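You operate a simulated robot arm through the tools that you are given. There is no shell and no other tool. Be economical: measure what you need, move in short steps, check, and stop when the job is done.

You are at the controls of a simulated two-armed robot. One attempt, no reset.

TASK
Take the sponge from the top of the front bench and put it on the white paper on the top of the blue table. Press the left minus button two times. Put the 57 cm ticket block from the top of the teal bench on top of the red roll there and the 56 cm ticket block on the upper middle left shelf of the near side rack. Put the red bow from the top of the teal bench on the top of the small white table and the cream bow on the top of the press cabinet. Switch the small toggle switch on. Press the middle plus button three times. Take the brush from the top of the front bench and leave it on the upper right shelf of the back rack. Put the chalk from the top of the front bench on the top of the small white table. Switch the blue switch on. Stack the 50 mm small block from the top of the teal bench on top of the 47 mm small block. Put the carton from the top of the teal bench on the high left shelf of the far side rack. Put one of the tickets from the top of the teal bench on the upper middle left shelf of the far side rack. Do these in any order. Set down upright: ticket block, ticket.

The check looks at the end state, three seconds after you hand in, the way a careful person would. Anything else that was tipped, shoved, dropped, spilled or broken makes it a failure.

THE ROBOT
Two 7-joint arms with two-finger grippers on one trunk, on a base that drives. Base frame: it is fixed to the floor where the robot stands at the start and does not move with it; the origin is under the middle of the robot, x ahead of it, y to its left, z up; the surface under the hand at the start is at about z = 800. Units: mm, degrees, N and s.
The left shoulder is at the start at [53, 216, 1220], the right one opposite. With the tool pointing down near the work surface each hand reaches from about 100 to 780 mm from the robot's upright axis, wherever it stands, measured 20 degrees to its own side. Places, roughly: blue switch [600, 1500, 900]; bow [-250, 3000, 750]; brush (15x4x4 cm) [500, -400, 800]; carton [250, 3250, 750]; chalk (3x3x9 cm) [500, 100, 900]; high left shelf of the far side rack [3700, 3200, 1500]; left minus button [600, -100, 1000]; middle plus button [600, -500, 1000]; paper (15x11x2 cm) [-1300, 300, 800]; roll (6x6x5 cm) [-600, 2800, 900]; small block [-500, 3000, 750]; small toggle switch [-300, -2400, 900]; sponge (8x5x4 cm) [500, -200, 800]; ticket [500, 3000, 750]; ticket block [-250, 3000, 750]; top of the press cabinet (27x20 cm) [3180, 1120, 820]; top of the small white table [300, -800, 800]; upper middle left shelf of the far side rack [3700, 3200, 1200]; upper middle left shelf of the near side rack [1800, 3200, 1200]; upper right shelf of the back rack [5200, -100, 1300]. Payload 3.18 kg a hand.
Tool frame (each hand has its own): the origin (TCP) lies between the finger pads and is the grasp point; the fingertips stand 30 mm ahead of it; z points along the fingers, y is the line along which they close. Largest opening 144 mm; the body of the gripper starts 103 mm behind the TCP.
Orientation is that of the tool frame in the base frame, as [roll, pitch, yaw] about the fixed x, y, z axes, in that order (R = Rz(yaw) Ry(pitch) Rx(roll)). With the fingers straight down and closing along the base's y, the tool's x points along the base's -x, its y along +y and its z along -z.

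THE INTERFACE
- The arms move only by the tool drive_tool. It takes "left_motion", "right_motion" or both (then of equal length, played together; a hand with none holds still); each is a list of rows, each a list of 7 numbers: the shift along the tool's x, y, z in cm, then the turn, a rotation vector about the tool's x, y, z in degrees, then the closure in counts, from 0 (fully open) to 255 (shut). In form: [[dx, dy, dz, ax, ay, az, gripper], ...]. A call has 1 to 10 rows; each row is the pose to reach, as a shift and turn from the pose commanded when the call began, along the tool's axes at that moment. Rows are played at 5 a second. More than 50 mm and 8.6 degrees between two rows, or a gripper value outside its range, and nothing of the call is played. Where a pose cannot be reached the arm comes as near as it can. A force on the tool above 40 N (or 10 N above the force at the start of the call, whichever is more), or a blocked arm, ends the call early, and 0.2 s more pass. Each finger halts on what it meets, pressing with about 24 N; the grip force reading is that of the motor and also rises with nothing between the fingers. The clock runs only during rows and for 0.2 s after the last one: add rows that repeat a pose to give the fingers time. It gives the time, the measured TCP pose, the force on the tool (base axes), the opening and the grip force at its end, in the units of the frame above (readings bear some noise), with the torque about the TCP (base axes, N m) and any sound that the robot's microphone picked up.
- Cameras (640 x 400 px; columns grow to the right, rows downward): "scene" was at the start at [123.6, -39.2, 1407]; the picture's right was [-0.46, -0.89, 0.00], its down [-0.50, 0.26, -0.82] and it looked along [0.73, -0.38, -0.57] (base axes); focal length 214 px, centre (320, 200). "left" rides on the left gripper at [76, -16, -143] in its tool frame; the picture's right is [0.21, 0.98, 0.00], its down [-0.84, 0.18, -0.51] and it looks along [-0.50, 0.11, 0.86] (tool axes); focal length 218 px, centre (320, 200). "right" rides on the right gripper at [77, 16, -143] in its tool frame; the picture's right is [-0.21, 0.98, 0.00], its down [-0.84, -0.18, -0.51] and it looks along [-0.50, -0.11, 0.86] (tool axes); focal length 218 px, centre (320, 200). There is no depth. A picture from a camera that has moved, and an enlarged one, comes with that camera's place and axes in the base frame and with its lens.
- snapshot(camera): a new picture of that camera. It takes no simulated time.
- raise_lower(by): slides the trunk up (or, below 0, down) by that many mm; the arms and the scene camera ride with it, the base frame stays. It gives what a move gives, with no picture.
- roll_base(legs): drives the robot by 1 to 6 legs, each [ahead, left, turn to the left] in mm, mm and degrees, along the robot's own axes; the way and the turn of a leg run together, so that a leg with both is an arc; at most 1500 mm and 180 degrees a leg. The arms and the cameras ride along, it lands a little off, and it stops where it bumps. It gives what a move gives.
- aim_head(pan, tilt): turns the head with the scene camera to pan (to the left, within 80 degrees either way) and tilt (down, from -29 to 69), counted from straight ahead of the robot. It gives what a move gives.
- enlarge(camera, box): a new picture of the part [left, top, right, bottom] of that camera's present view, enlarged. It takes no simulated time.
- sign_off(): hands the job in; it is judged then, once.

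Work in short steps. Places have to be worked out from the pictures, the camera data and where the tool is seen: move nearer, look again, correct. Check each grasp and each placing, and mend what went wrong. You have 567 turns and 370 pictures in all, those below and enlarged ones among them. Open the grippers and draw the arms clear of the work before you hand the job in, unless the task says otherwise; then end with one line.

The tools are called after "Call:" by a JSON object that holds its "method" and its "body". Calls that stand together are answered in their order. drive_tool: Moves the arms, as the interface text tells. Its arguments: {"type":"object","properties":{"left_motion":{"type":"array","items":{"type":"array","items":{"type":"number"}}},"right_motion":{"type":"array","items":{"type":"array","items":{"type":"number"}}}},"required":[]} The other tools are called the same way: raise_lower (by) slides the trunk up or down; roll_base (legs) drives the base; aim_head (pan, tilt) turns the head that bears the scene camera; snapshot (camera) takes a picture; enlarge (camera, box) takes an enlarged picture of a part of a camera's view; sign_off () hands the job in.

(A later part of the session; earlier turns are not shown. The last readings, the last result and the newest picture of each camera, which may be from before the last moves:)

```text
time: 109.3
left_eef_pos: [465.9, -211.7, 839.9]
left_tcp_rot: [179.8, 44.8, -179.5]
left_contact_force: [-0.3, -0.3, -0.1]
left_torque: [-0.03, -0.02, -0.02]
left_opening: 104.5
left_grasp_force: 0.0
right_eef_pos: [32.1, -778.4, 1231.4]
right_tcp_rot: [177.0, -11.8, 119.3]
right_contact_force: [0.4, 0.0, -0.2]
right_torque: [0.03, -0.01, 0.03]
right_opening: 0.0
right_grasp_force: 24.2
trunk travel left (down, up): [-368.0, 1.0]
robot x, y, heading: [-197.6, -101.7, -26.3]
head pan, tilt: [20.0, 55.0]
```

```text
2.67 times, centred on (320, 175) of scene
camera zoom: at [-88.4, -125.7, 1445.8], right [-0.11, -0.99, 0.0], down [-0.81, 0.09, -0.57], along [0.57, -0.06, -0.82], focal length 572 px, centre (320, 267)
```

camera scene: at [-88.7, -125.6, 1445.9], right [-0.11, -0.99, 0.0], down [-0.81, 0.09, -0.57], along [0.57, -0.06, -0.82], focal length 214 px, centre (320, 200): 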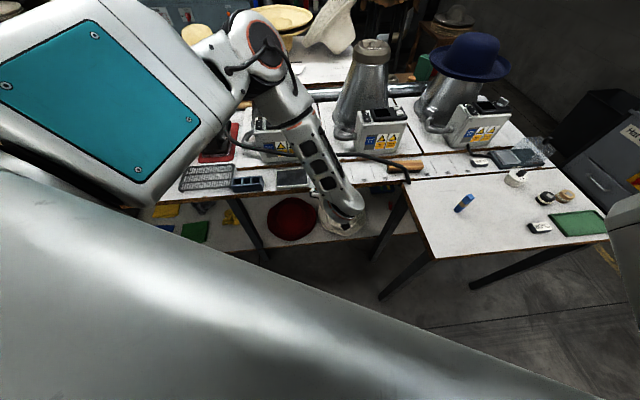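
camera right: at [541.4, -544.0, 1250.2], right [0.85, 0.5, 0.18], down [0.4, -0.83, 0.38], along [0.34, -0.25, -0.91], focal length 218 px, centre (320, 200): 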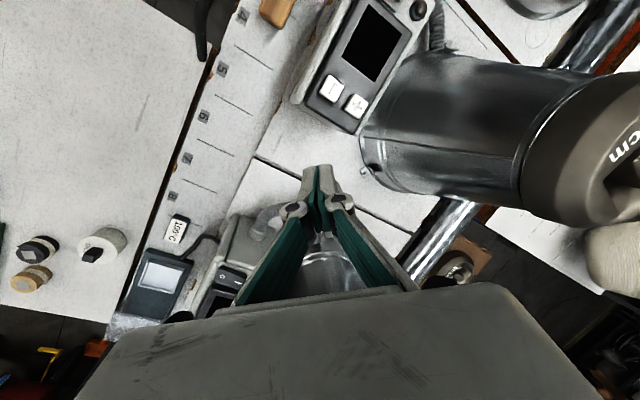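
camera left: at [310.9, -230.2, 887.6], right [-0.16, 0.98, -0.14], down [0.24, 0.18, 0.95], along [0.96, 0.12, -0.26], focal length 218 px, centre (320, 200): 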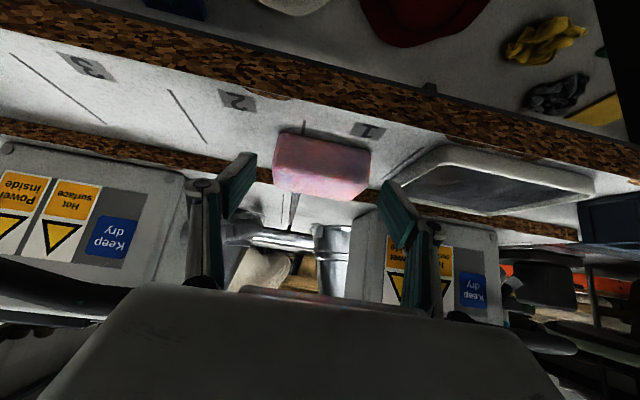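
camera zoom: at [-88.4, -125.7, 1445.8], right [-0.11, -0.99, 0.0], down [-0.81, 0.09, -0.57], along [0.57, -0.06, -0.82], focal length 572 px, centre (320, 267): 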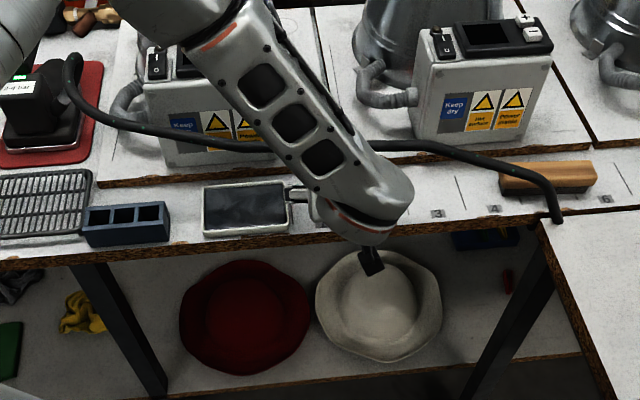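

The sponge is well centred between the fingers. I lower 5 mm and close on it.

Call:
{"method": "drive_tool", "body": {"left_motion": [[0.1, 0, 0.6, 0, 0, 0, 70], [0.1, 0, 0.6, 0, 0, 0, 120], [0.1, 0, 0.6, 0, 0, 0, 180], [0.1, 0, 0.6, 0, 0, 0, 255], [0.1, 0, 0.6, 0, 0, 0, 255]]}}

Call:
{"method": "snapshot", "body": {"camera": "left"}}

```text
time: 110.5
left_eef_pos: [470.1, -214.0, 835.8]
left_tcp_rot: [179.9, 44.9, -179.5]
left_contact_force: [0.5, -0.3, 1.4]
left_torque: [0.01, -0.01, 0.01]
left_opening: 72.3
left_grasp_force: 24.2
right_eef_pos: [32.1, -778.2, 1231.9]
right_tcp_rot: [176.9, -11.9, 119.2]
right_contact_force: [-0.6, 0.5, 0.0]
right_torque: [0.01, -0.05, -0.02]
right_opening: 0.1
right_grasp_force: 23.8
trunk travel left (down, up): [-368.0, 1.0]
robot x, y, heading: [-199.2, -98.5, -25.9]
head pan, tilt: [20.0, 55.0]
```

```text
280 pictures are left
camera left: at [314.2, -231.5, 882.9], right [-0.16, 0.98, -0.15], down [0.24, 0.18, 0.95], along [0.96, 0.12, -0.26], focal length 218 px, centre (320, 200)
```

left: 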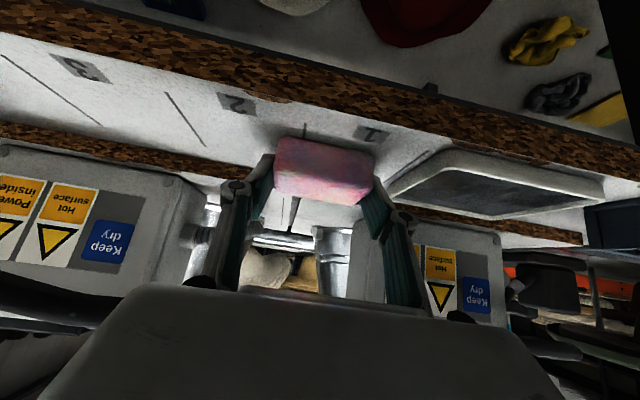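

Gripped. I lift 12 mm, pull straight back out from under the hose, then rise.

Call:
{"method": "drive_tool", "body": {"left_motion": [[-0.8, 0, -0.8, 0, 0, 0, 255], [0.9, 0, -2.6, 0, 0, 0, 255], [2.6, 0, -4.3, 0, 0, 0, 255], [5, 0, -6.7, 0, 0, 0, 255], [7.4, 0, -9, 0, 0, 0, 255], [9.8, 0, -11.4, 0, 0, 0, 255], [8.4, 0, -14, 0, 0, 0, 255], [6, 0, -17, 0, 0, 0, 255], [4, 0, -20, 0, 0, 0, 255]]}}

Call:
{"method": "snapshot", "body": {"camera": "left"}}

Call:
{"method": "snapshot", "body": {"camera": "scene"}}

```text
time: 112.5
left_eef_pos: [297.7, -215.9, 947.9]
left_tcp_rot: [179.8, 44.8, -179.5]
left_contact_force: [0.0, 0.4, -0.2]
left_torque: [0.01, 0.02, 0.0]
left_opening: 71.8
left_grasp_force: 24.2
right_eef_pos: [32.5, -778.0, 1231.9]
right_tcp_rot: [176.9, -11.7, 119.3]
right_contact_force: [0.1, 0.7, 0.2]
right_torque: [-0.01, 0.02, 0.01]
right_opening: 0.2
right_grasp_force: 23.9
trunk travel left (down, up): [-368.0, 1.0]
robot x, y, heading: [-194.2, -100.1, -26.1]
head pan, tilt: [20.0, 55.0]
```

```text
279 pictures are left
camera left: at [143.0, -233.7, 994.9], right [-0.16, 0.98, -0.14], down [0.24, 0.18, 0.95], along [0.96, 0.12, -0.26], focal length 218 px, centre (320, 200)
```

left: 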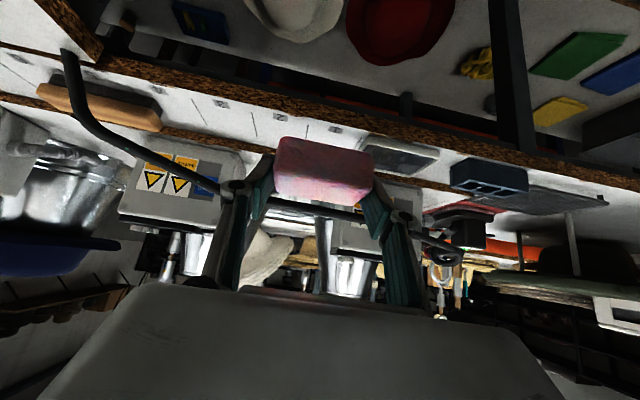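

```text
278 pictures are left
camera scene: at [-88.9, -125.3, 1445.9], right [-0.11, -0.99, 0.0], down [-0.81, 0.09, -0.57], along [0.57, -0.06, -0.82], focal length 214 px, centre (320, 200)
```

scene: 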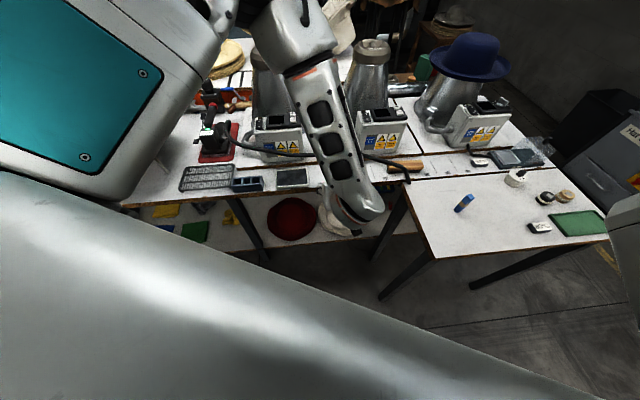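

The sponge is out cleanly. I raise it, back the base off, and turn around toward the blue table.

Call:
{"method": "drive_tool", "body": {"left_motion": [[-2.8, 0, -2.8, 0, 0, 0, 255], [-5.6, 0, -5.6, 0, 0, 0, 255], [-8.5, 0, -8.5, 0, 0, 0, 255]]}}

Call:
{"method": "roll_base", "body": {"legs": [[-200, 0, 0], [0, 0, 90]]}}

Call:
{"method": "aim_head", "body": {"pan": 40, "tilt": 25}}

Call:
{"method": "snapshot", "body": {"camera": "scene"}}

Call:
{"method": "aim_head", "body": {"pan": 0, "tilt": 20}}

Call:
{"method": "snapshot", "body": {"camera": "scene"}}

```text
time: 113.3
left_eef_pos: [297.4, -215.6, 1071.2]
left_tcp_rot: [179.7, 44.8, -179.6]
left_contact_force: [-0.5, -0.5, 0.9]
left_torque: [0.0, -0.03, -0.01]
left_opening: 72.2
left_grasp_force: 24.0
right_eef_pos: [31.5, -777.9, 1232.0]
right_tcp_rot: [176.9, -11.7, 119.1]
right_contact_force: [-0.9, -0.4, -0.3]
right_torque: [-0.02, -0.06, -0.02]
right_opening: 0.0
right_grasp_force: 24.7
trunk travel left (down, up): [-368.0, 1.0]
robot x, y, heading: [-200.2, -100.7, -26.3]
head pan, tilt: [20.0, 55.0]
```

```text
time: 118.8
left_eef_pos: [-261.1, 484.5, 1070.8]
left_tcp_rot: [179.9, 44.7, -89.6]
left_contact_force: [0.2, -1.1, -0.5]
left_torque: [-0.03, -0.02, 0.05]
left_opening: 72.0
left_grasp_force: 24.4
right_eef_pos: [301.4, 215.9, 1232.3]
right_tcp_rot: [176.8, -11.8, -150.9]
right_contact_force: [-0.5, 0.6, 0.2]
right_torque: [0.01, 0.01, 0.02]
right_opening: 0.0
right_grasp_force: 23.7
trunk travel left (down, up): [-368.0, 1.0]
robot x, y, heading: [-376.3, -12.7, 63.6]
head pan, tilt: [20.0, 55.0]
```

```text
time: 119.7
left_eef_pos: [-261.1, 484.8, 1071.4]
left_tcp_rot: [179.8, 44.8, -89.5]
left_contact_force: [0.3, 0.0, -0.9]
left_torque: [0.03, 0.0, -0.05]
left_opening: 72.0
left_grasp_force: 23.6
right_eef_pos: [301.1, 215.4, 1231.3]
right_tcp_rot: [177.0, -11.8, -151.0]
right_contact_force: [0.8, 0.7, 0.6]
right_torque: [0.0, -0.03, -0.01]
right_opening: 0.0
right_grasp_force: 24.0
trunk travel left (down, up): [-368.0, 1.0]
robot x, y, heading: [-373.8, -13.7, 63.5]
head pan, tilt: [40.0, 25.0]
```

```text
277 pictures are left
camera scene: at [-377.7, 115.4, 1489.7], right [0.97, 0.23, 0.0], down [0.1, -0.41, -0.91], along [-0.21, 0.88, -0.42], focal length 214 px, centre (320, 200)
```

scene: 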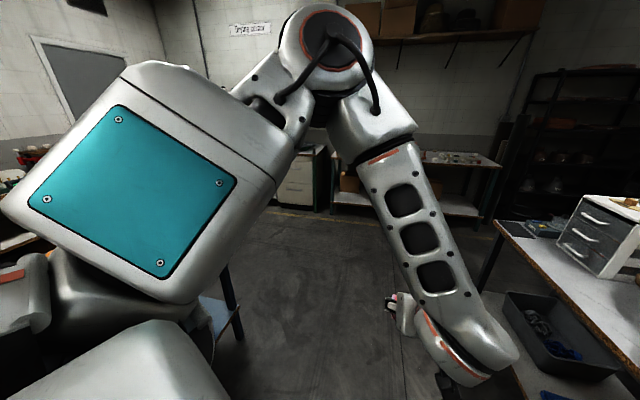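

```text
time: 120.8
left_eef_pos: [-260.5, 485.4, 1071.0]
left_tcp_rot: [179.9, 44.9, -89.6]
left_contact_force: [0.2, 0.0, 0.5]
left_torque: [-0.01, -0.03, 0.05]
left_opening: 72.0
left_grasp_force: 23.2
right_eef_pos: [301.7, 217.3, 1233.0]
right_tcp_rot: [176.9, -11.8, -150.8]
right_contact_force: [-0.7, -1.1, -0.1]
right_torque: [-0.02, 0.04, 0.02]
right_opening: 0.2
right_grasp_force: 23.8
trunk travel left (down, up): [-368.0, 1.0]
robot x, y, heading: [-376.1, -11.9, 63.4]
head pan, tilt: [0.0, 20.0]
```

```text
276 pictures are left
camera scene: at [-314.7, 109.2, 1497.9], right [0.9, -0.44, 0.0], down [-0.15, -0.31, -0.94], along [0.42, 0.84, -0.34], focal length 214 px, centre (320, 200)
```

scene: 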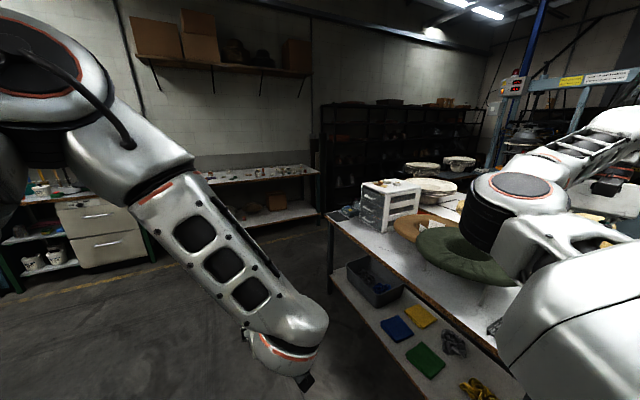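

The way ahead is open. I turn left another 90° to look at the blue table.

Call:
{"method": "roll_base", "body": {"legs": [[0, 0, 92]]}}

Call:
{"method": "aim_head", "body": {"pan": -5, "tilt": 35}}

Call:
{"method": "snapshot", "body": {"camera": "scene"}}

Call:
{"method": "snapshot", "body": {"camera": "left"}}

```text
time: 125.1
left_eef_pos: [-875.3, 88.7, 1069.2]
left_tcp_rot: [179.9, 44.7, 2.0]
left_contact_force: [-0.2, 0.0, -0.2]
left_torque: [0.0, -0.02, -0.02]
left_opening: 72.1
left_grasp_force: 23.8
right_eef_pos: [-623.2, 658.8, 1232.8]
right_tcp_rot: [177.0, -11.7, -59.5]
right_contact_force: [0.3, 0.0, -0.3]
right_torque: [0.01, -0.01, 0.01]
right_opening: 0.0
right_grasp_force: 23.8
trunk travel left (down, up): [-368.0, 1.0]
robot x, y, heading: [-373.1, -12.7, 155.0]
head pan, tilt: [0.0, 20.0]
```

```text
time: 125.8
left_eef_pos: [-875.4, 89.9, 1071.1]
left_tcp_rot: [179.7, 44.8, 2.0]
left_contact_force: [-0.3, 0.0, -0.4]
left_torque: [-0.02, 0.0, -0.01]
left_opening: 71.9
left_grasp_force: 24.2
right_eef_pos: [-623.2, 658.8, 1231.8]
right_tcp_rot: [177.0, -11.8, -59.4]
right_contact_force: [-0.9, 0.9, -0.8]
right_torque: [0.0, 0.02, -0.03]
right_opening: 0.0
right_grasp_force: 24.7
trunk travel left (down, up): [-368.0, 1.0]
robot x, y, heading: [-374.6, -12.5, 155.2]
head pan, tilt: [-5.0, 35.0]
```

```text
275 pictures are left
camera scene: at [-487.7, 50.3, 1474.1], right [0.5, 0.87, 0.0], down [0.5, -0.29, -0.82], along [-0.71, 0.41, -0.57], focal length 214 px, centre (320, 200)
```

scene: 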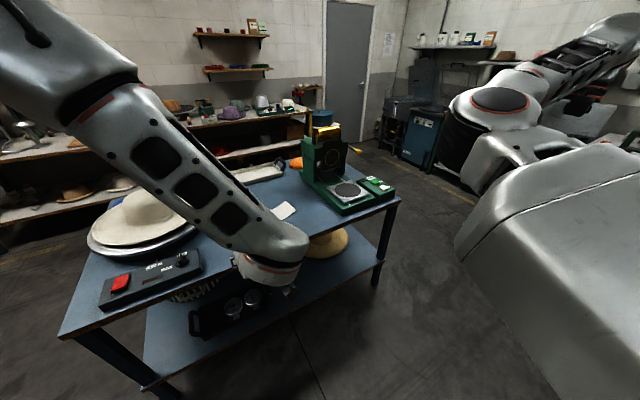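

```text
274 pictures are left
camera left: at [-722.2, 112.0, 1117.5], right [0.18, -0.97, -0.15], down [-0.23, -0.19, 0.95], along [-0.95, -0.14, -0.26], focal length 218 px, centre (320, 200)
```

left: 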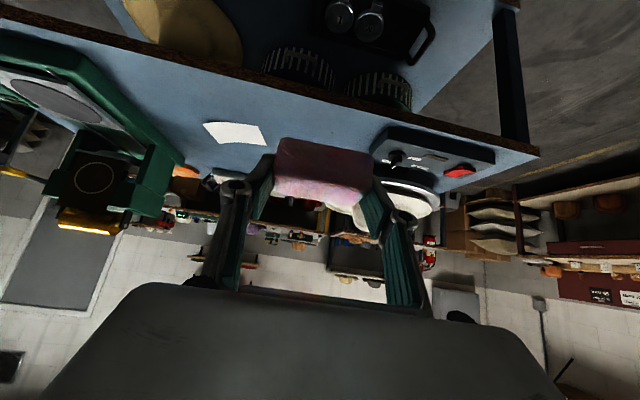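

The paper is near (-1310, 300) on the blue table, whose near edge is x≈−1107. I drive ahead about 400 mm.

Call:
{"method": "roll_base", "body": {"legs": [[400, 16, 0]]}}

Call:
{"method": "snapshot", "body": {"camera": "left"}}

Call:
{"method": "aim_head", "body": {"pan": -5, "tilt": 50}}

Call:
{"method": "snapshot", "body": {"camera": "scene"}}

```text
time: 128.5
left_eef_pos: [-1243.3, 246.1, 1070.5]
left_tcp_rot: [179.8, 44.8, 1.9]
left_contact_force: [0.6, 0.7, -0.2]
left_torque: [-0.04, 0.03, -0.02]
left_opening: 72.2
left_grasp_force: 24.4
right_eef_pos: [-988.0, 813.8, 1232.1]
right_tcp_rot: [177.0, -11.8, -59.6]
right_contact_force: [1.0, -0.5, -0.7]
right_torque: [0.01, -0.03, 0.0]
right_opening: 0.0
right_grasp_force: 24.0
trunk travel left (down, up): [-368.0, 1.0]
robot x, y, heading: [-743.9, 144.4, 155.0]
head pan, tilt: [-5.0, 35.0]
stopped in leg 1: the robot was blocked; the commanded pose is now the measured one
```

```text
273 pictures are left
camera left: at [-1089.3, 267.2, 1117.6], right [0.18, -0.97, -0.14], down [-0.23, -0.19, 0.95], along [-0.95, -0.14, -0.26], focal length 218 px, centre (320, 200)
```

left: 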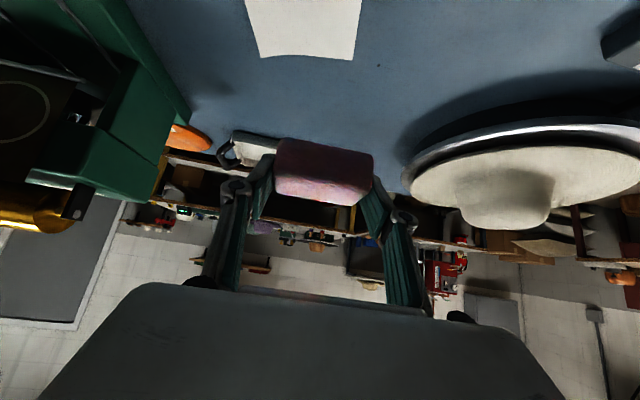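

```text
time: 129.3
left_eef_pos: [-1242.6, 245.3, 1069.3]
left_tcp_rot: [179.8, 44.7, 1.9]
left_contact_force: [0.2, 0.4, 0.4]
left_torque: [-0.01, -0.01, -0.02]
left_opening: 72.1
left_grasp_force: 24.3
right_eef_pos: [-988.9, 813.1, 1232.0]
right_tcp_rot: [177.0, -11.8, -59.5]
right_contact_force: [-0.1, 1.1, 0.2]
right_torque: [0.01, 0.0, -0.02]
right_opening: 0.2
right_grasp_force: 23.7
trunk travel left (down, up): [-368.0, 1.0]
robot x, y, heading: [-740.0, 141.9, 155.0]
head pan, tilt: [-5.0, 50.0]
```

```text
272 pictures are left
camera scene: at [-846.0, 199.4, 1452.3], right [0.5, 0.87, 0.0], down [0.66, -0.38, -0.64], along [-0.56, 0.32, -0.77], focal length 214 px, centre (320, 200)
```

scene: 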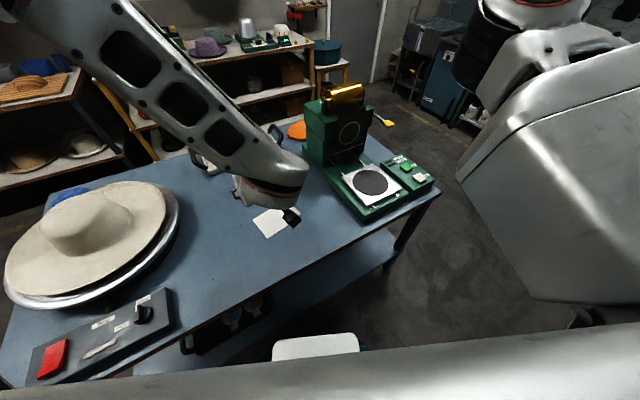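

The base touched the table's limit and stopped. The paper centre is about (-1321, 280). I lower the sponge to about 80 mm above it first.

Call:
{"method": "drive_tool", "body": {"left_motion": [[1, -0.8, 3.3, 0, 0, 0, 255], [1.9, -1.5, 6.6, 0, 0, 0, 255], [2.9, -2.2, 9.9, 0, 0, 0, 255], [3.9, -3, 13.1, 0, 0, 0, 255], [4.8, -3.7, 16.3, 0, 0, 0, 255], [4.8, -3.7, 16.3, 0, 0, 0, 255]]}}

Call:
{"method": "snapshot", "body": {"camera": "left"}}

Call:
{"method": "enlarge", "body": {"camera": "scene", "box": [180, 150, 360, 285]}}

```text
time: 130.7
left_eef_pos: [-1327.6, 280.0, 919.9]
left_tcp_rot: [179.8, 44.8, 1.9]
left_contact_force: [0.1, 0.5, -0.5]
left_torque: [-0.07, 0.01, 0.01]
left_opening: 72.1
left_grasp_force: 24.0
right_eef_pos: [-986.5, 814.6, 1232.2]
right_tcp_rot: [176.9, -11.7, -59.6]
right_contact_force: [-0.3, -1.0, 0.1]
right_torque: [0.01, 0.05, -0.03]
right_opening: 0.2
right_grasp_force: 24.1
trunk travel left (down, up): [-368.0, 1.0]
robot x, y, heading: [-742.6, 145.6, 155.0]
head pan, tilt: [-5.0, 50.0]
```

```text
271 pictures are left
camera left: at [-1174.0, 302.2, 966.8], right [0.18, -0.97, -0.15], down [-0.23, -0.19, 0.95], along [-0.96, -0.14, -0.26], focal length 218 px, centre (320, 200)
```

left: 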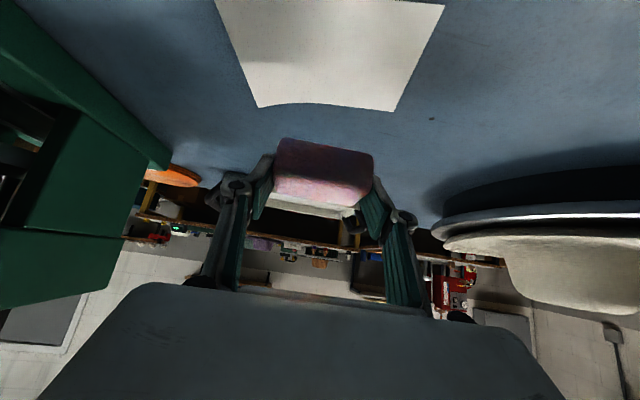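

```text
2.96 times, centred on (270, 218) of scene
camera zoom: at [-844.6, 199.6, 1452.4], right [0.5, 0.87, 0.0], down [0.66, -0.38, -0.64], along [-0.56, 0.32, -0.77], focal length 636 px, centre (468, 148)
```

zoom: 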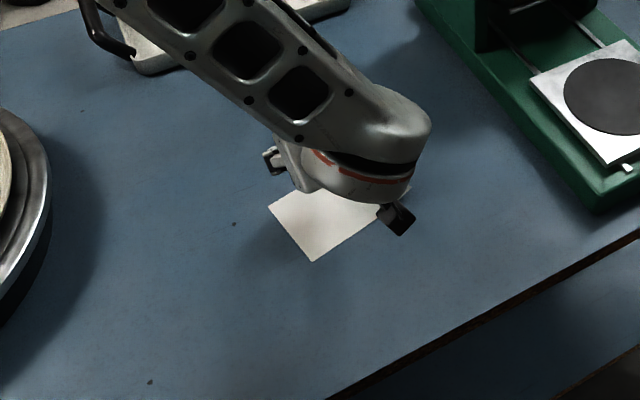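

Paper corners give its centre at about (-1335, 297). I shift and lower toward it.

Call:
{"method": "drive_tool", "body": {"left_motion": [[1.2, -0.8, 1.7, 0, 0, 0, 255], [2.4, -1.6, 3.4, 0, 0, 0, 255], [3.7, -1.6, 5.1, 0, 0, 0, 255], [4.05, -1.6, 5.45, 0, 0, 0, 255], [4.4, -1.6, 5.8, 0, 0, 0, 255], [4.7, -1.6, 6.1, 0, 0, 0, 255]]}}

Call:
{"method": "snapshot", "body": {"camera": "left"}}

```text
time: 132.1
left_eef_pos: [-1335.9, 294.5, 845.3]
left_tcp_rot: [179.8, 44.7, 1.9]
left_contact_force: [-0.3, -0.1, 0.1]
left_torque: [0.01, 0.0, -0.02]
left_opening: 71.9
left_grasp_force: 23.9
right_eef_pos: [-988.2, 814.9, 1232.8]
right_tcp_rot: [177.0, -11.7, -59.6]
right_contact_force: [0.2, 0.4, -0.1]
right_torque: [-0.05, 0.02, -0.01]
right_opening: 0.0
right_grasp_force: 24.6
trunk travel left (down, up): [-368.0, 1.0]
robot x, y, heading: [-744.4, 142.8, 155.1]
head pan, tilt: [-5.0, 50.0]
```

```text
269 pictures are left
camera left: at [-1181.7, 316.9, 892.0], right [0.18, -0.97, -0.14], down [-0.23, -0.19, 0.95], along [-0.95, -0.14, -0.26], focal length 218 px, centre (320, 200)
```

left: 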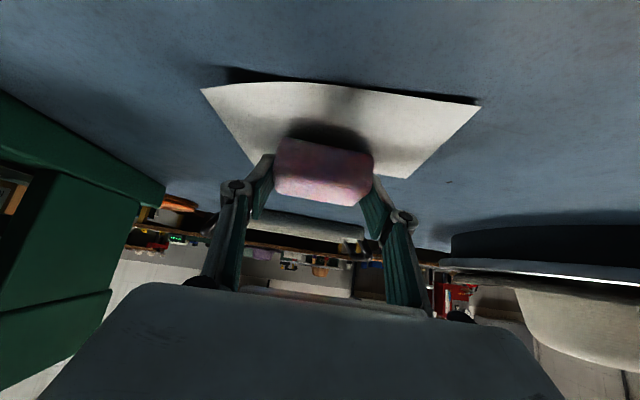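

The sponge is just above the middle of the slightly curled paper. I lower gently to contact.

Call:
{"method": "drive_tool", "body": {"left_motion": [[0.2, 0, 0.2, 0, 0, 0, 255], [0.4, 0, 0.4, 0, 0, 0, 255], [0.5, 0, 0.5, 0, 0, 0, 255], [0.6, 0, 0.6, 0, 0, 0, 255]]}}

Call:
{"method": "snapshot", "body": {"camera": "left"}}

```text
time: 133.1
left_eef_pos: [-1335.7, 294.2, 839.3]
left_tcp_rot: [-179.7, 45.3, 2.3]
left_contact_force: [-1.9, -2.3, 32.0]
left_torque: [0.34, 0.62, 0.08]
left_opening: 72.7
left_grasp_force: 23.7
right_eef_pos: [-985.2, 814.0, 1233.7]
right_tcp_rot: [177.0, -11.8, -59.7]
right_contact_force: [0.7, -0.2, -0.5]
right_torque: [-0.02, 0.0, 0.0]
right_opening: 0.2
right_grasp_force: 24.1
trunk travel left (down, up): [-368.0, 1.0]
robot x, y, heading: [-744.1, 143.0, 154.8]
head pan, tilt: [-5.0, 50.0]
```

```text
268 pictures are left
camera left: at [-1182.3, 317.1, 885.6], right [0.18, -0.97, -0.15], down [-0.23, -0.19, 0.96], along [-0.96, -0.14, -0.26], focal length 218 px, centre (320, 200)
```

left: 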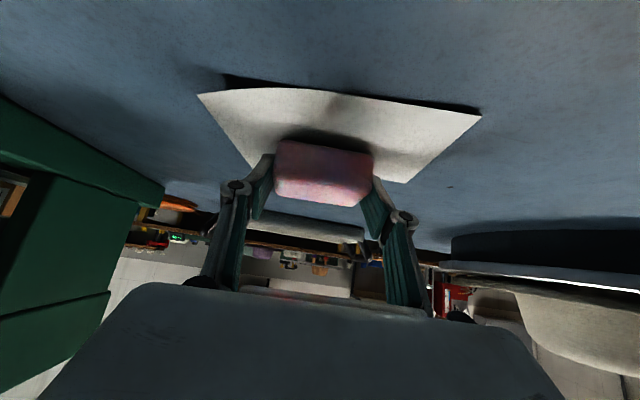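

Firm contact. I relieve 4 mm, open modestly, and retreat along the tool axis.

Call:
{"method": "drive_tool", "body": {"left_motion": [[-0.25, 0, -0.25, 0, 0, 0, 255], [-0.25, 0, -0.25, 0, 0, 0, 110], [-0.25, 0, -0.25, 0, 0, 0, 95], [-0.25, 0, -0.25, 0, 0, 0, 95], [-0.25, 0, -3, 0, 0, 0, 95], [-0.25, 0, -7, 0, 0, 0, 95], [-0.25, 0, -11, 0, 0, 0, 95], [-0.25, 0, -15, 0, 0, 0, 95]]}}

Call:
{"method": "snapshot", "body": {"camera": "left"}}

Call:
{"method": "enlarge", "body": {"camera": "scene", "box": [180, 150, 360, 285]}}

```text
time: 134.9
left_eef_pos: [-1233.9, 290.6, 943.1]
left_tcp_rot: [179.3, 44.6, 2.1]
left_contact_force: [0.5, 0.6, -0.2]
left_torque: [0.01, -0.03, -0.02]
left_opening: 90.3
left_grasp_force: 0.0
right_eef_pos: [-987.9, 813.6, 1231.5]
right_tcp_rot: [177.1, -11.7, -59.7]
right_contact_force: [-0.5, 0.3, 0.3]
right_torque: [0.03, 0.02, -0.03]
right_opening: 0.1
right_grasp_force: 24.2
trunk travel left (down, up): [-368.0, 1.0]
robot x, y, heading: [-746.9, 141.3, 155.1]
head pan, tilt: [-5.0, 50.0]
```

```text
267 pictures are left
camera left: at [-1079.6, 314.0, 990.3], right [0.19, -0.97, -0.14], down [-0.24, -0.18, 0.95], along [-0.95, -0.15, -0.26], focal length 218 px, centre (320, 200)
```

left: 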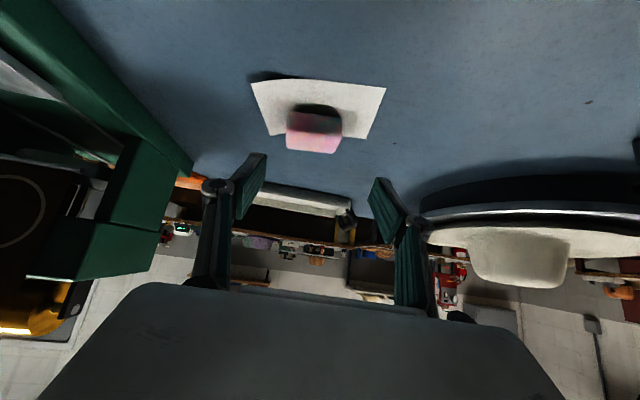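

```text
2.96 times, centred on (270, 218) of scene
camera zoom: at [-845.1, 199.1, 1452.4], right [0.5, 0.87, 0.0], down [0.66, -0.38, -0.64], along [-0.56, 0.32, -0.77], focal length 636 px, centre (468, 148)
```

zoom: 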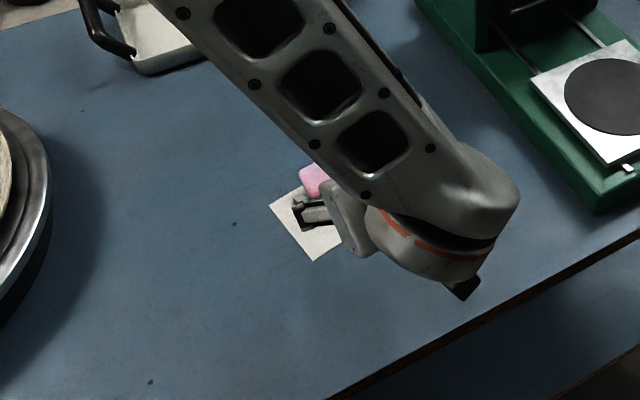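

The sponge sits on the paper. I raise the arm out of the line of sight to check its position.

Call:
{"method": "drive_tool", "body": {"left_motion": [[-1, 3, -2, 0, 0, 0, 95], [-2, 6, -5, 0, 0, 0, 95], [-4, 9, -7, 0, 0, 0, 95], [-6, 12, -9, 0, 0, 0, 95], [-8, 15, -11, 0, 0, 0, 95], [-9, 18, -13, 0, 0, 0, 95]]}}

Call:
{"method": "enlarge", "body": {"camera": "scene", "box": [180, 150, 360, 285]}}

```text
time: 136.3
left_eef_pos: [-1209.9, 144.4, 1099.9]
left_tcp_rot: [179.6, 44.7, 1.6]
left_contact_force: [-0.1, 0.5, 0.2]
left_torque: [-0.03, 0.01, 0.0]
left_opening: 90.2
left_grasp_force: 0.1
left hand out of reach, approached as far as the arm can: row 6
right_eef_pos: [-988.9, 814.2, 1232.6]
right_tcp_rot: [177.0, -11.8, -59.6]
right_contact_force: [-0.7, -0.9, -0.5]
right_torque: [-0.01, -0.01, 0.01]
right_opening: 0.0
right_grasp_force: 24.2
trunk travel left (down, up): [-368.0, 1.0]
robot x, y, heading: [-741.8, 141.7, 155.0]
head pan, tilt: [-5.0, 50.0]
```

```text
2.96 times, centred on (270, 218) of scene
camera zoom: at [-845.5, 199.5, 1452.3], right [0.5, 0.87, 0.0], down [0.66, -0.38, -0.64], along [-0.56, 0.32, -0.77], focal length 636 px, centre (468, 148)
```

zoom: 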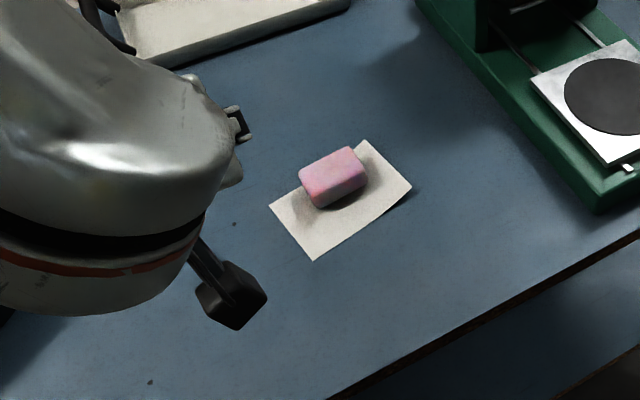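

The sponge rests on the paper. I back off from the table and return the left hand to vertical.

Call:
{"method": "roll_base", "body": {"legs": [[-350, 0, 0]]}}

Call:
{"method": "drive_tool", "body": {"left_motion": [[0, 0, 0, 0, 7.5, 0, 95], [0, 0, 0, 0, 15, 0, 95], [0, 0, 0, 0, 22.5, 0, 95], [0, 0, 0, 0, 30, 0, 95], [0, 0, 0, 0, 37.5, 0, 95], [0, 0, 0, 0, 45, 0, 95], [0, 0, 0, 0, 45, 0, 95]]}}

Call:
{"method": "roll_base", "body": {"legs": [[0, 0, 100]]}}

Call:
{"method": "aim_head", "body": {"pan": 0, "tilt": 20}}

Call:
{"method": "snapshot", "body": {"camera": "scene"}}

```text
time: 138.5
left_eef_pos: [-891.3, -4.6, 1100.2]
left_tcp_rot: [179.7, 44.8, 1.8]
left_contact_force: [0.2, -0.1, -0.1]
left_torque: [0.0, 0.01, 0.01]
left_opening: 90.1
left_grasp_force: 0.0
right_eef_pos: [-668.7, 664.2, 1231.1]
right_tcp_rot: [176.9, -11.8, -59.7]
right_contact_force: [-0.2, 0.6, -1.2]
right_torque: [0.0, 0.01, 0.02]
right_opening: 0.1
right_grasp_force: 24.3
trunk travel left (down, up): [-368.0, 1.0]
robot x, y, heading: [-420.8, -7.9, 155.2]
head pan, tilt: [-5.0, 50.0]
```

```text
time: 140.1
left_eef_pos: [-890.0, -5.6, 1100.0]
left_tcp_rot: [179.8, -0.3, 2.1]
left_contact_force: [0.8, -0.8, 0.5]
left_torque: [0.0, 0.04, -0.01]
left_opening: 90.5
left_grasp_force: 0.0
right_eef_pos: [-668.2, 665.0, 1232.1]
right_tcp_rot: [176.9, -11.8, -59.5]
right_contact_force: [0.5, -0.6, -0.8]
right_torque: [0.03, 0.03, 0.02]
right_opening: 0.0
right_grasp_force: 24.0
trunk travel left (down, up): [-368.0, 1.0]
robot x, y, heading: [-430.7, -6.6, 154.8]
head pan, tilt: [-5.0, 50.0]
```

```text
time: 144.7
left_eef_pos: [-351.6, -467.8, 1098.5]
left_tcp_rot: [179.8, -0.3, 101.3]
left_contact_force: [0.3, 0.1, 0.6]
left_torque: [0.01, 0.0, 0.02]
left_opening: 90.0
left_grasp_force: 0.1
right_eef_pos: [-1047.8, -358.5, 1232.0]
right_tcp_rot: [177.1, -11.8, 39.7]
right_contact_force: [-0.1, 0.0, -0.1]
right_torque: [-0.01, -0.02, 0.02]
right_opening: 0.0
right_grasp_force: 23.6
trunk travel left (down, up): [-368.0, 1.0]
robot x, y, heading: [-423.9, -6.2, -105.7]
head pan, tilt: [-5.0, 50.0]
```

```text
time: 145.7
left_eef_pos: [-350.1, -469.1, 1099.5]
left_tcp_rot: [179.9, -0.4, 101.4]
left_contact_force: [0.7, -0.1, -0.2]
left_torque: [0.01, 0.0, -0.01]
left_opening: 90.4
left_grasp_force: 0.1
right_eef_pos: [-1048.0, -357.8, 1231.6]
right_tcp_rot: [176.9, -11.9, 39.8]
right_contact_force: [0.2, -0.3, -0.2]
right_torque: [0.0, -0.05, 0.0]
right_opening: 0.1
right_grasp_force: 23.7
trunk travel left (down, up): [-368.0, 1.0]
robot x, y, heading: [-425.9, -8.4, -105.7]
head pan, tilt: [0.0, 20.0]
```

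```text
264 pictures are left
camera scene: at [-459.3, -134.6, 1497.8], right [-0.96, 0.27, 0.0], down [0.09, 0.33, -0.94], along [-0.25, -0.9, -0.34], focal length 214 px, centre (320, 200)
```

scene: 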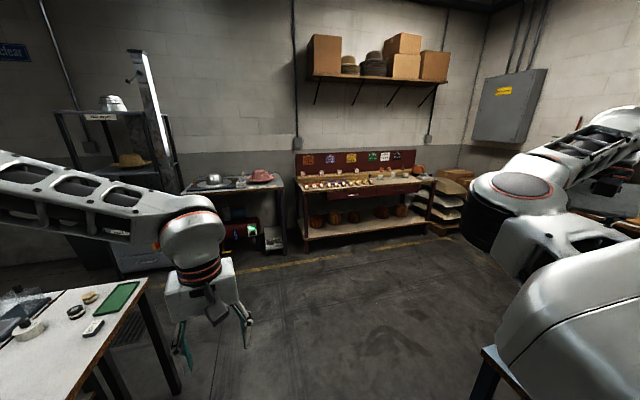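

The toggle should appear around (246, 183), on the table with the hats. I enlarge there.

Call:
{"method": "enlarge", "body": {"camera": "scene", "box": [170, 140, 330, 260]}}

```text
3.33 times, centred on (250, 200) of scene
camera zoom: at [-459.3, -134.6, 1497.8], right [-0.96, 0.27, 0.0], down [0.09, 0.33, -0.94], along [-0.25, -0.9, -0.34], focal length 715 px, centre (553, 200)
```

zoom: 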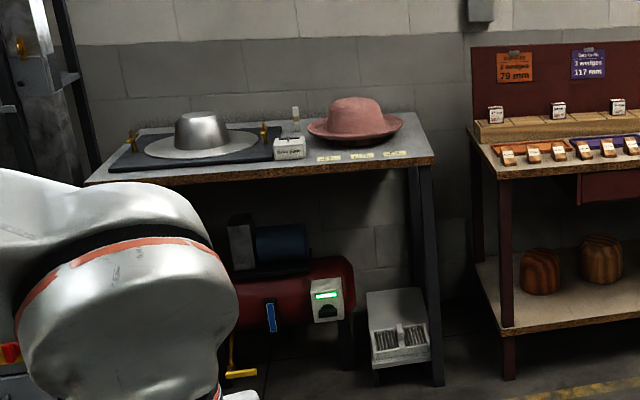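

There's a small box with a lever between the two hats. I drive over to about (-350, -1780) facing −y.

Call:
{"method": "roll_base", "body": {"legs": [[0, 0, 15.5], [1500, 0, 0], [200, 70, 0]]}}

Call:
{"method": "aim_head", "body": {"pan": 10, "tilt": 30}}

Call:
{"method": "snapshot", "body": {"camera": "scene"}}

Call:
{"method": "snapshot", "body": {"camera": "left"}}

```text
time: 155.3
left_eef_pos: [-150.6, -2129.9, 1099.6]
left_tcp_rot: [179.8, -0.4, 117.5]
left_contact_force: [0.6, 0.0, -0.1]
left_torque: [0.03, 0.0, -0.03]
left_opening: 90.1
left_grasp_force: 0.0
right_eef_pos: [-851.5, -2216.8, 1232.4]
right_tcp_rot: [176.9, -11.8, 55.8]
right_contact_force: [-0.3, 0.7, -1.1]
right_torque: [0.06, -0.01, -0.01]
right_opening: 0.1
right_grasp_force: 24.2
trunk travel left (down, up): [-368.0, 1.0]
robot x, y, heading: [-350.1, -1702.5, -89.6]
head pan, tilt: [0.0, 20.0]
```

```text
time: 156.0
left_eef_pos: [-150.3, -2128.5, 1099.7]
left_tcp_rot: [179.7, -0.3, 117.5]
left_contact_force: [-0.3, -0.3, -0.5]
left_torque: [0.0, 0.02, 0.01]
left_opening: 90.5
left_grasp_force: 0.0
right_eef_pos: [-851.5, -2216.0, 1231.4]
right_tcp_rot: [177.0, -11.8, 55.8]
right_contact_force: [-0.7, 0.1, 0.2]
right_torque: [-0.01, 0.0, -0.01]
right_opening: 0.0
right_grasp_force: 24.0
trunk travel left (down, up): [-368.0, 1.0]
robot x, y, heading: [-350.7, -1705.4, -89.4]
head pan, tilt: [10.0, 30.0]
```

```text
262 pictures are left
camera scene: at [-331.7, -1834.1, 1481.9], right [-0.98, -0.18, 0.0], down [-0.09, 0.49, -0.87], along [0.16, -0.85, -0.5], focal length 214 px, centre (320, 200)
```

scene: 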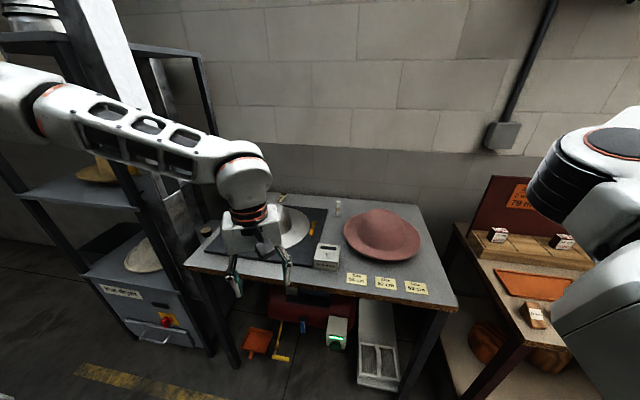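

```text
261 pictures are left
camera left: at [-201.6, -2068.9, 1242.0], right [0.77, 0.64, 0.0], down [0.55, -0.67, 0.5], along [0.32, -0.39, -0.86], focal length 218 px, centre (320, 200)
```

left: 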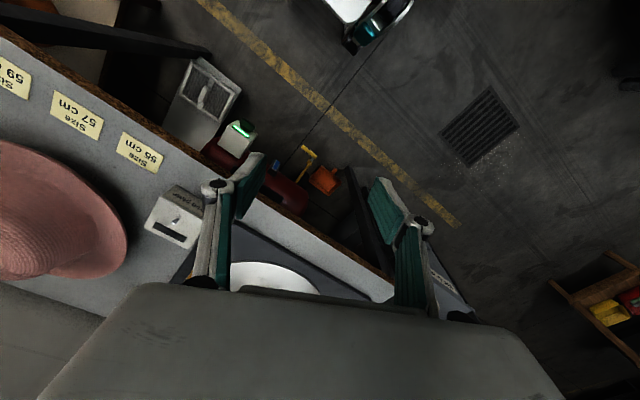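

Call:
{"method": "enlarge", "body": {"camera": "scene", "box": [280, 190, 380, 280]}}

Call:
{"method": "enlarge", "body": {"camera": "left", "box": [120, 160, 240, 260]}}

```text
4.44 times, centred on (330, 235) of scene
camera zoom: at [-331.7, -1834.1, 1481.9], right [-0.98, -0.18, 0.0], down [-0.09, 0.49, -0.87], along [0.16, -0.85, -0.5], focal length 953 px, centre (276, 44)
```

zoom: 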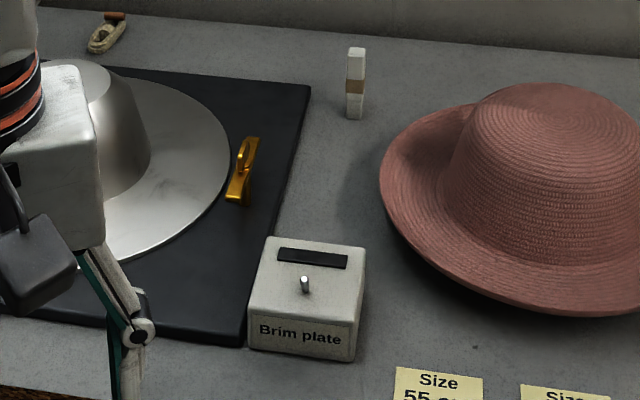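

```text
4.00 times, centred on (180, 210) of left
camera zoom: at [-201.6, -2068.9, 1242.0], right [0.77, 0.64, 0.0], down [0.55, -0.67, 0.5], along [0.32, -0.39, -0.86], focal length 873 px, centre (880, 160)
```

zoom: 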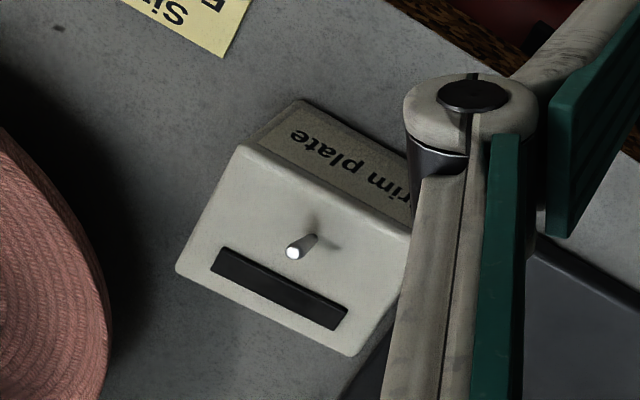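

The switch is a "Brim plate" box with a small lever. I triangulate the lever to about (-251, -2396, 930). I move the closed left hand above it to view the lever's lean direction.

Call:
{"method": "drive_tool", "body": {"left_motion": [[-2.8, -3.3, 0, 0, 0, 4.5, 130], [-5.5, -6.7, 0, 0, 0, 9, 180], [-8.3, -10, 0, 0, 0, 13.5, 255], [-11, -13.3, 0, 0, 0, 18, 255], [-13.8, -16.7, 0, 0, 0, 22.5, 255], [-16.6, -20, 1, 0, 0, 27, 255], [-16.6, -20, 1, 0, 0, 27, 255]]}}

Call:
{"method": "snapshot", "body": {"camera": "left"}}

Call:
{"method": "enlarge", "body": {"camera": "left", "box": [260, 100, 380, 200]}}

```text
time: 157.6
left_eef_pos: [-251.4, -2370.4, 1090.9]
left_tcp_rot: [180.0, -0.2, 90.5]
left_contact_force: [-0.3, 0.9, -0.4]
left_torque: [0.0, -0.03, -0.01]
left_opening: 0.2
left_grasp_force: 23.7
right_eef_pos: [-850.1, -2215.6, 1233.0]
right_tcp_rot: [177.0, -11.7, 55.7]
right_contact_force: [0.4, 1.1, 0.2]
right_torque: [-0.02, 0.05, 0.01]
right_opening: 0.0
right_grasp_force: 24.4
trunk travel left (down, up): [-368.0, 1.0]
robot x, y, heading: [-348.5, -1705.0, -89.5]
head pan, tilt: [10.0, 30.0]
```

```text
258 pictures are left
camera left: at [-268.8, -2294.2, 1232.9], right [0.98, 0.22, 0.0], down [0.19, -0.84, 0.5], along [0.11, -0.49, -0.86], focal length 218 px, centre (320, 200)
```

left: 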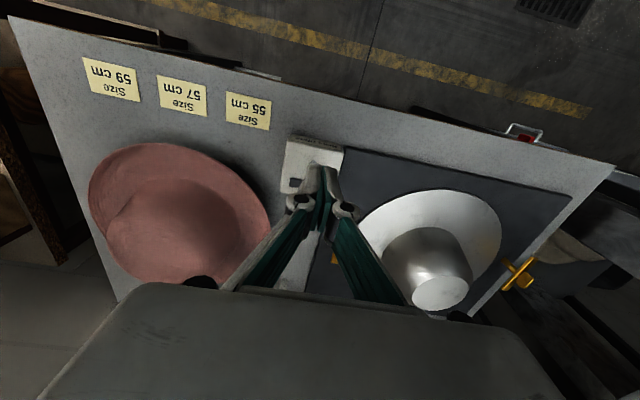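

```text
4.00 times, centred on (320, 150) of left
camera zoom: at [-268.8, -2294.2, 1232.9], right [0.98, 0.22, 0.0], down [0.19, -0.84, 0.5], along [0.11, -0.49, -0.86], focal length 873 px, centre (320, 400)
```

zoom: 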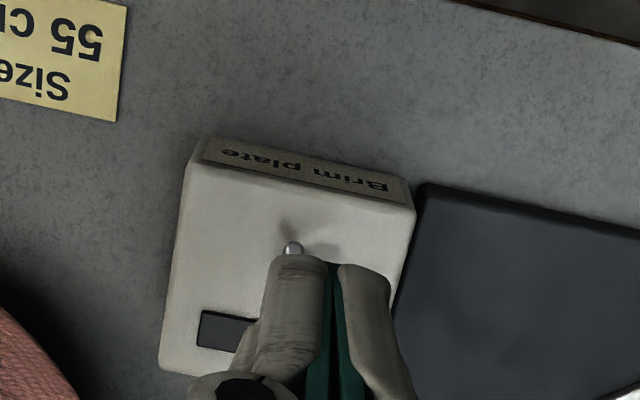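

The lever leans slightly away (−y): base (-253, -2404, 913), tip (-251, -2408, 924). I position closed fingertips behind it, above the box top.

Call:
{"method": "drive_tool", "body": {"left_motion": [[-3, 0, 2, 0, 0, 0, 255], [-6, 0, 5, 0, 0, 0, 255], [-6, 0, 9, 0, 0, 0, 255], [-6, 0, 12.3, 0, 0, 0, 255], [-6, 0, 12.3, 0, 0, 0, 255]]}}

Call:
{"method": "enlarge", "body": {"camera": "left", "box": [260, 80, 400, 200]}}

Call:
{"method": "enlarge", "body": {"camera": "scene", "box": [280, 190, 380, 280]}}

```text
time: 158.8
left_eef_pos: [-235.4, -2409.4, 976.6]
left_tcp_rot: [-179.8, 0.4, 90.5]
left_contact_force: [0.8, -0.1, -0.3]
left_torque: [-0.01, 0.05, 0.02]
left_opening: 0.0
left_grasp_force: 24.2
left hand out of reach, approached as far as the arm can: row 1, 2, 3, 4, 5
right_eef_pos: [-850.9, -2215.8, 1232.1]
right_tcp_rot: [177.0, -11.7, 55.8]
right_contact_force: [0.0, -0.1, 0.9]
right_torque: [0.0, 0.04, 0.01]
right_opening: 0.0
right_grasp_force: 24.1
trunk travel left (down, up): [-368.0, 1.0]
robot x, y, heading: [-350.8, -1704.2, -89.6]
head pan, tilt: [10.0, 30.0]
```

```text
3.33 times, centred on (330, 140) of left
camera zoom: at [-253.0, -2332.4, 1119.1], right [0.98, 0.22, 0.0], down [0.19, -0.84, 0.51], along [0.11, -0.5, -0.86], focal length 728 px, centre (287, 400)
```

zoom: 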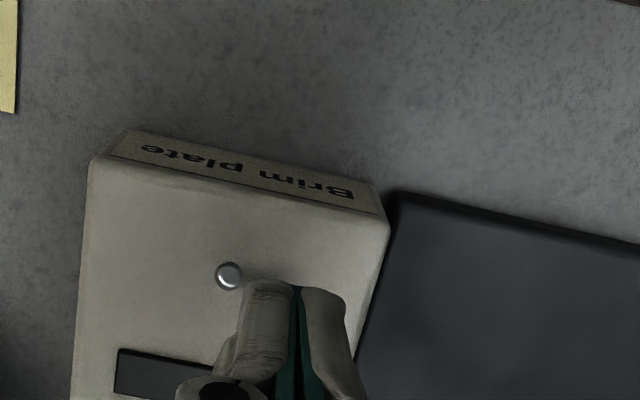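

```text
4.44 times, centred on (330, 235) of scene
camera zoom: at [-330.8, -1834.6, 1481.8], right [-0.98, -0.18, 0.0], down [-0.09, 0.49, -0.87], along [0.16, -0.85, -0.5], focal length 953 px, centre (276, 44)
```

zoom: 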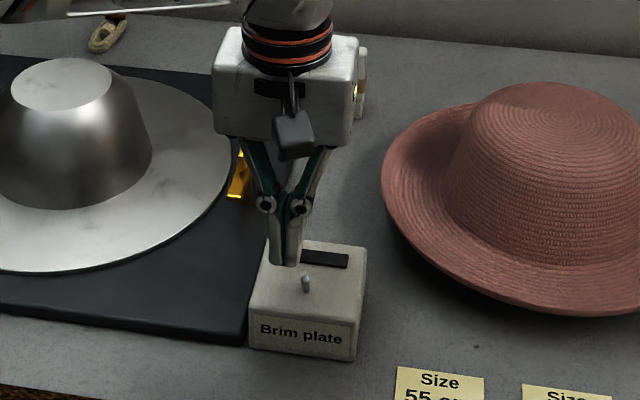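

The hand is at its reach limit. I raise and pull it back, drive 120 mm closer, then retry.

Call:
{"method": "drive_tool", "body": {"left_motion": [[0, 0, -4, 0, 0, 0, 255], [3, 0, -7, 0, 0, 0, 255], [7, -1, -8, 0, 0, 0, 255], [10, -1.5, -8, 0, 0, 0, 255]]}}

Call:
{"method": "roll_base", "body": {"legs": [[120, 0, 0]]}}

Call:
{"method": "enlarge", "body": {"camera": "left", "box": [240, 60, 400, 200]}}

```text
time: 159.8
left_eef_pos: [-252.6, -2307.4, 1060.8]
left_tcp_rot: [179.9, -0.3, 90.6]
left_contact_force: [0.4, -0.7, 0.3]
left_torque: [-0.02, 0.01, 0.01]
left_opening: 0.1
left_grasp_force: 23.9
left hand out of reach, approached as far as the arm can: row 1
right_eef_pos: [-851.5, -2215.6, 1232.5]
right_tcp_rot: [177.0, -11.7, 55.7]
right_contact_force: [0.3, 0.3, 0.0]
right_torque: [-0.01, 0.02, 0.01]
right_opening: 0.0
right_grasp_force: 23.9
trunk travel left (down, up): [-368.0, 1.0]
robot x, y, heading: [-346.9, -1704.3, -89.6]
head pan, tilt: [10.0, 30.0]
```

```text
time: 161.0
left_eef_pos: [-251.2, -2426.8, 1059.9]
left_tcp_rot: [179.9, -0.4, 90.5]
left_contact_force: [0.2, -0.2, -0.4]
left_torque: [0.06, -0.03, 0.02]
left_opening: 0.2
left_grasp_force: 23.7
right_eef_pos: [-849.9, -2336.3, 1231.7]
right_tcp_rot: [177.0, -11.8, 55.9]
right_contact_force: [0.4, -0.3, 0.3]
right_torque: [0.05, 0.01, 0.0]
right_opening: 0.0
right_grasp_force: 24.2
trunk travel left (down, up): [-368.0, 1.0]
robot x, y, heading: [-348.2, -1825.7, -89.7]
head pan, tilt: [10.0, 30.0]
```

```text
2.86 times, centred on (320, 130) of left
camera zoom: at [-268.7, -2351.8, 1201.8], right [0.98, 0.22, 0.0], down [0.19, -0.84, 0.5], along [0.11, -0.49, -0.86], focal length 624 px, centre (320, 400)
```

zoom: 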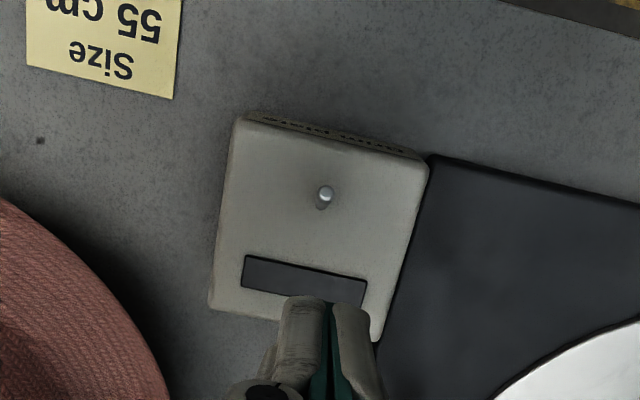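

Call:
{"method": "enlarge", "body": {"camera": "left", "box": [300, 110, 350, 150]}}

Call:
{"method": "aim_head", "body": {"pan": 12, "tilt": 45}}

Call:
{"method": "snapshot", "body": {"camera": "scene"}}

```text
10.00 times, centred on (325, 130) of left
camera zoom: at [-268.7, -2351.8, 1201.8], right [0.98, 0.22, 0.0], down [0.19, -0.84, 0.5], along [0.11, -0.49, -0.86], focal length 2183 px, centre (270, 900)
```

zoom: 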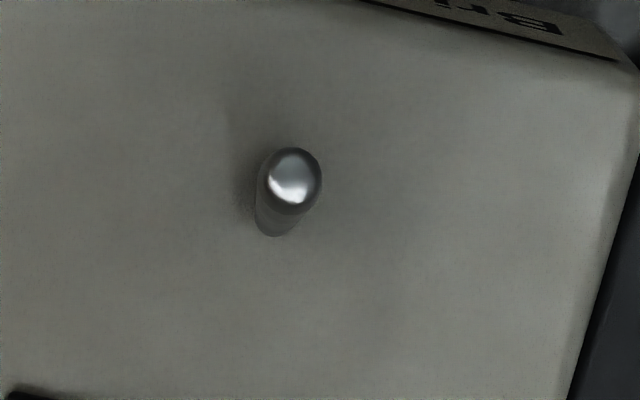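

```text
time: 161.8
left_eef_pos: [-251.3, -2426.5, 1060.0]
left_tcp_rot: [179.9, -0.4, 90.6]
left_contact_force: [0.6, 0.4, -0.2]
left_torque: [-0.01, 0.0, 0.01]
left_opening: 0.2
left_grasp_force: 23.9
right_eef_pos: [-850.1, -2334.7, 1233.1]
right_tcp_rot: [177.0, -11.7, 55.9]
right_contact_force: [0.1, -0.5, -0.1]
right_torque: [0.0, 0.0, -0.02]
right_opening: 0.0
right_grasp_force: 23.7
trunk travel left (down, up): [-368.0, 1.0]
robot x, y, heading: [-345.9, -1825.1, -89.6]
head pan, tilt: [12.0, 45.0]
```

```text
252 pictures are left
camera scene: at [-329.4, -1943.0, 1459.3], right [-0.98, -0.22, 0.0], down [-0.15, 0.69, -0.71], along [0.15, -0.69, -0.71], focal length 214 px, centre (320, 200)
```

scene: 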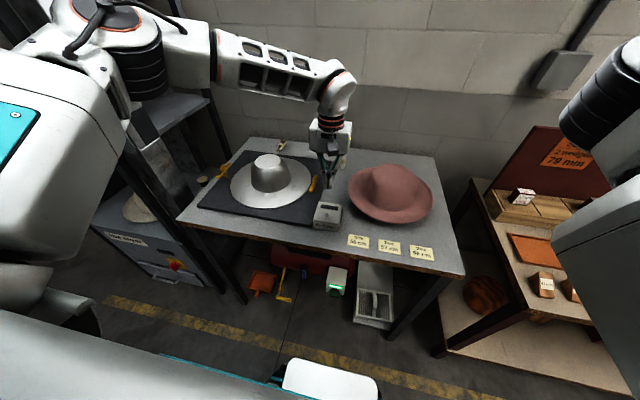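

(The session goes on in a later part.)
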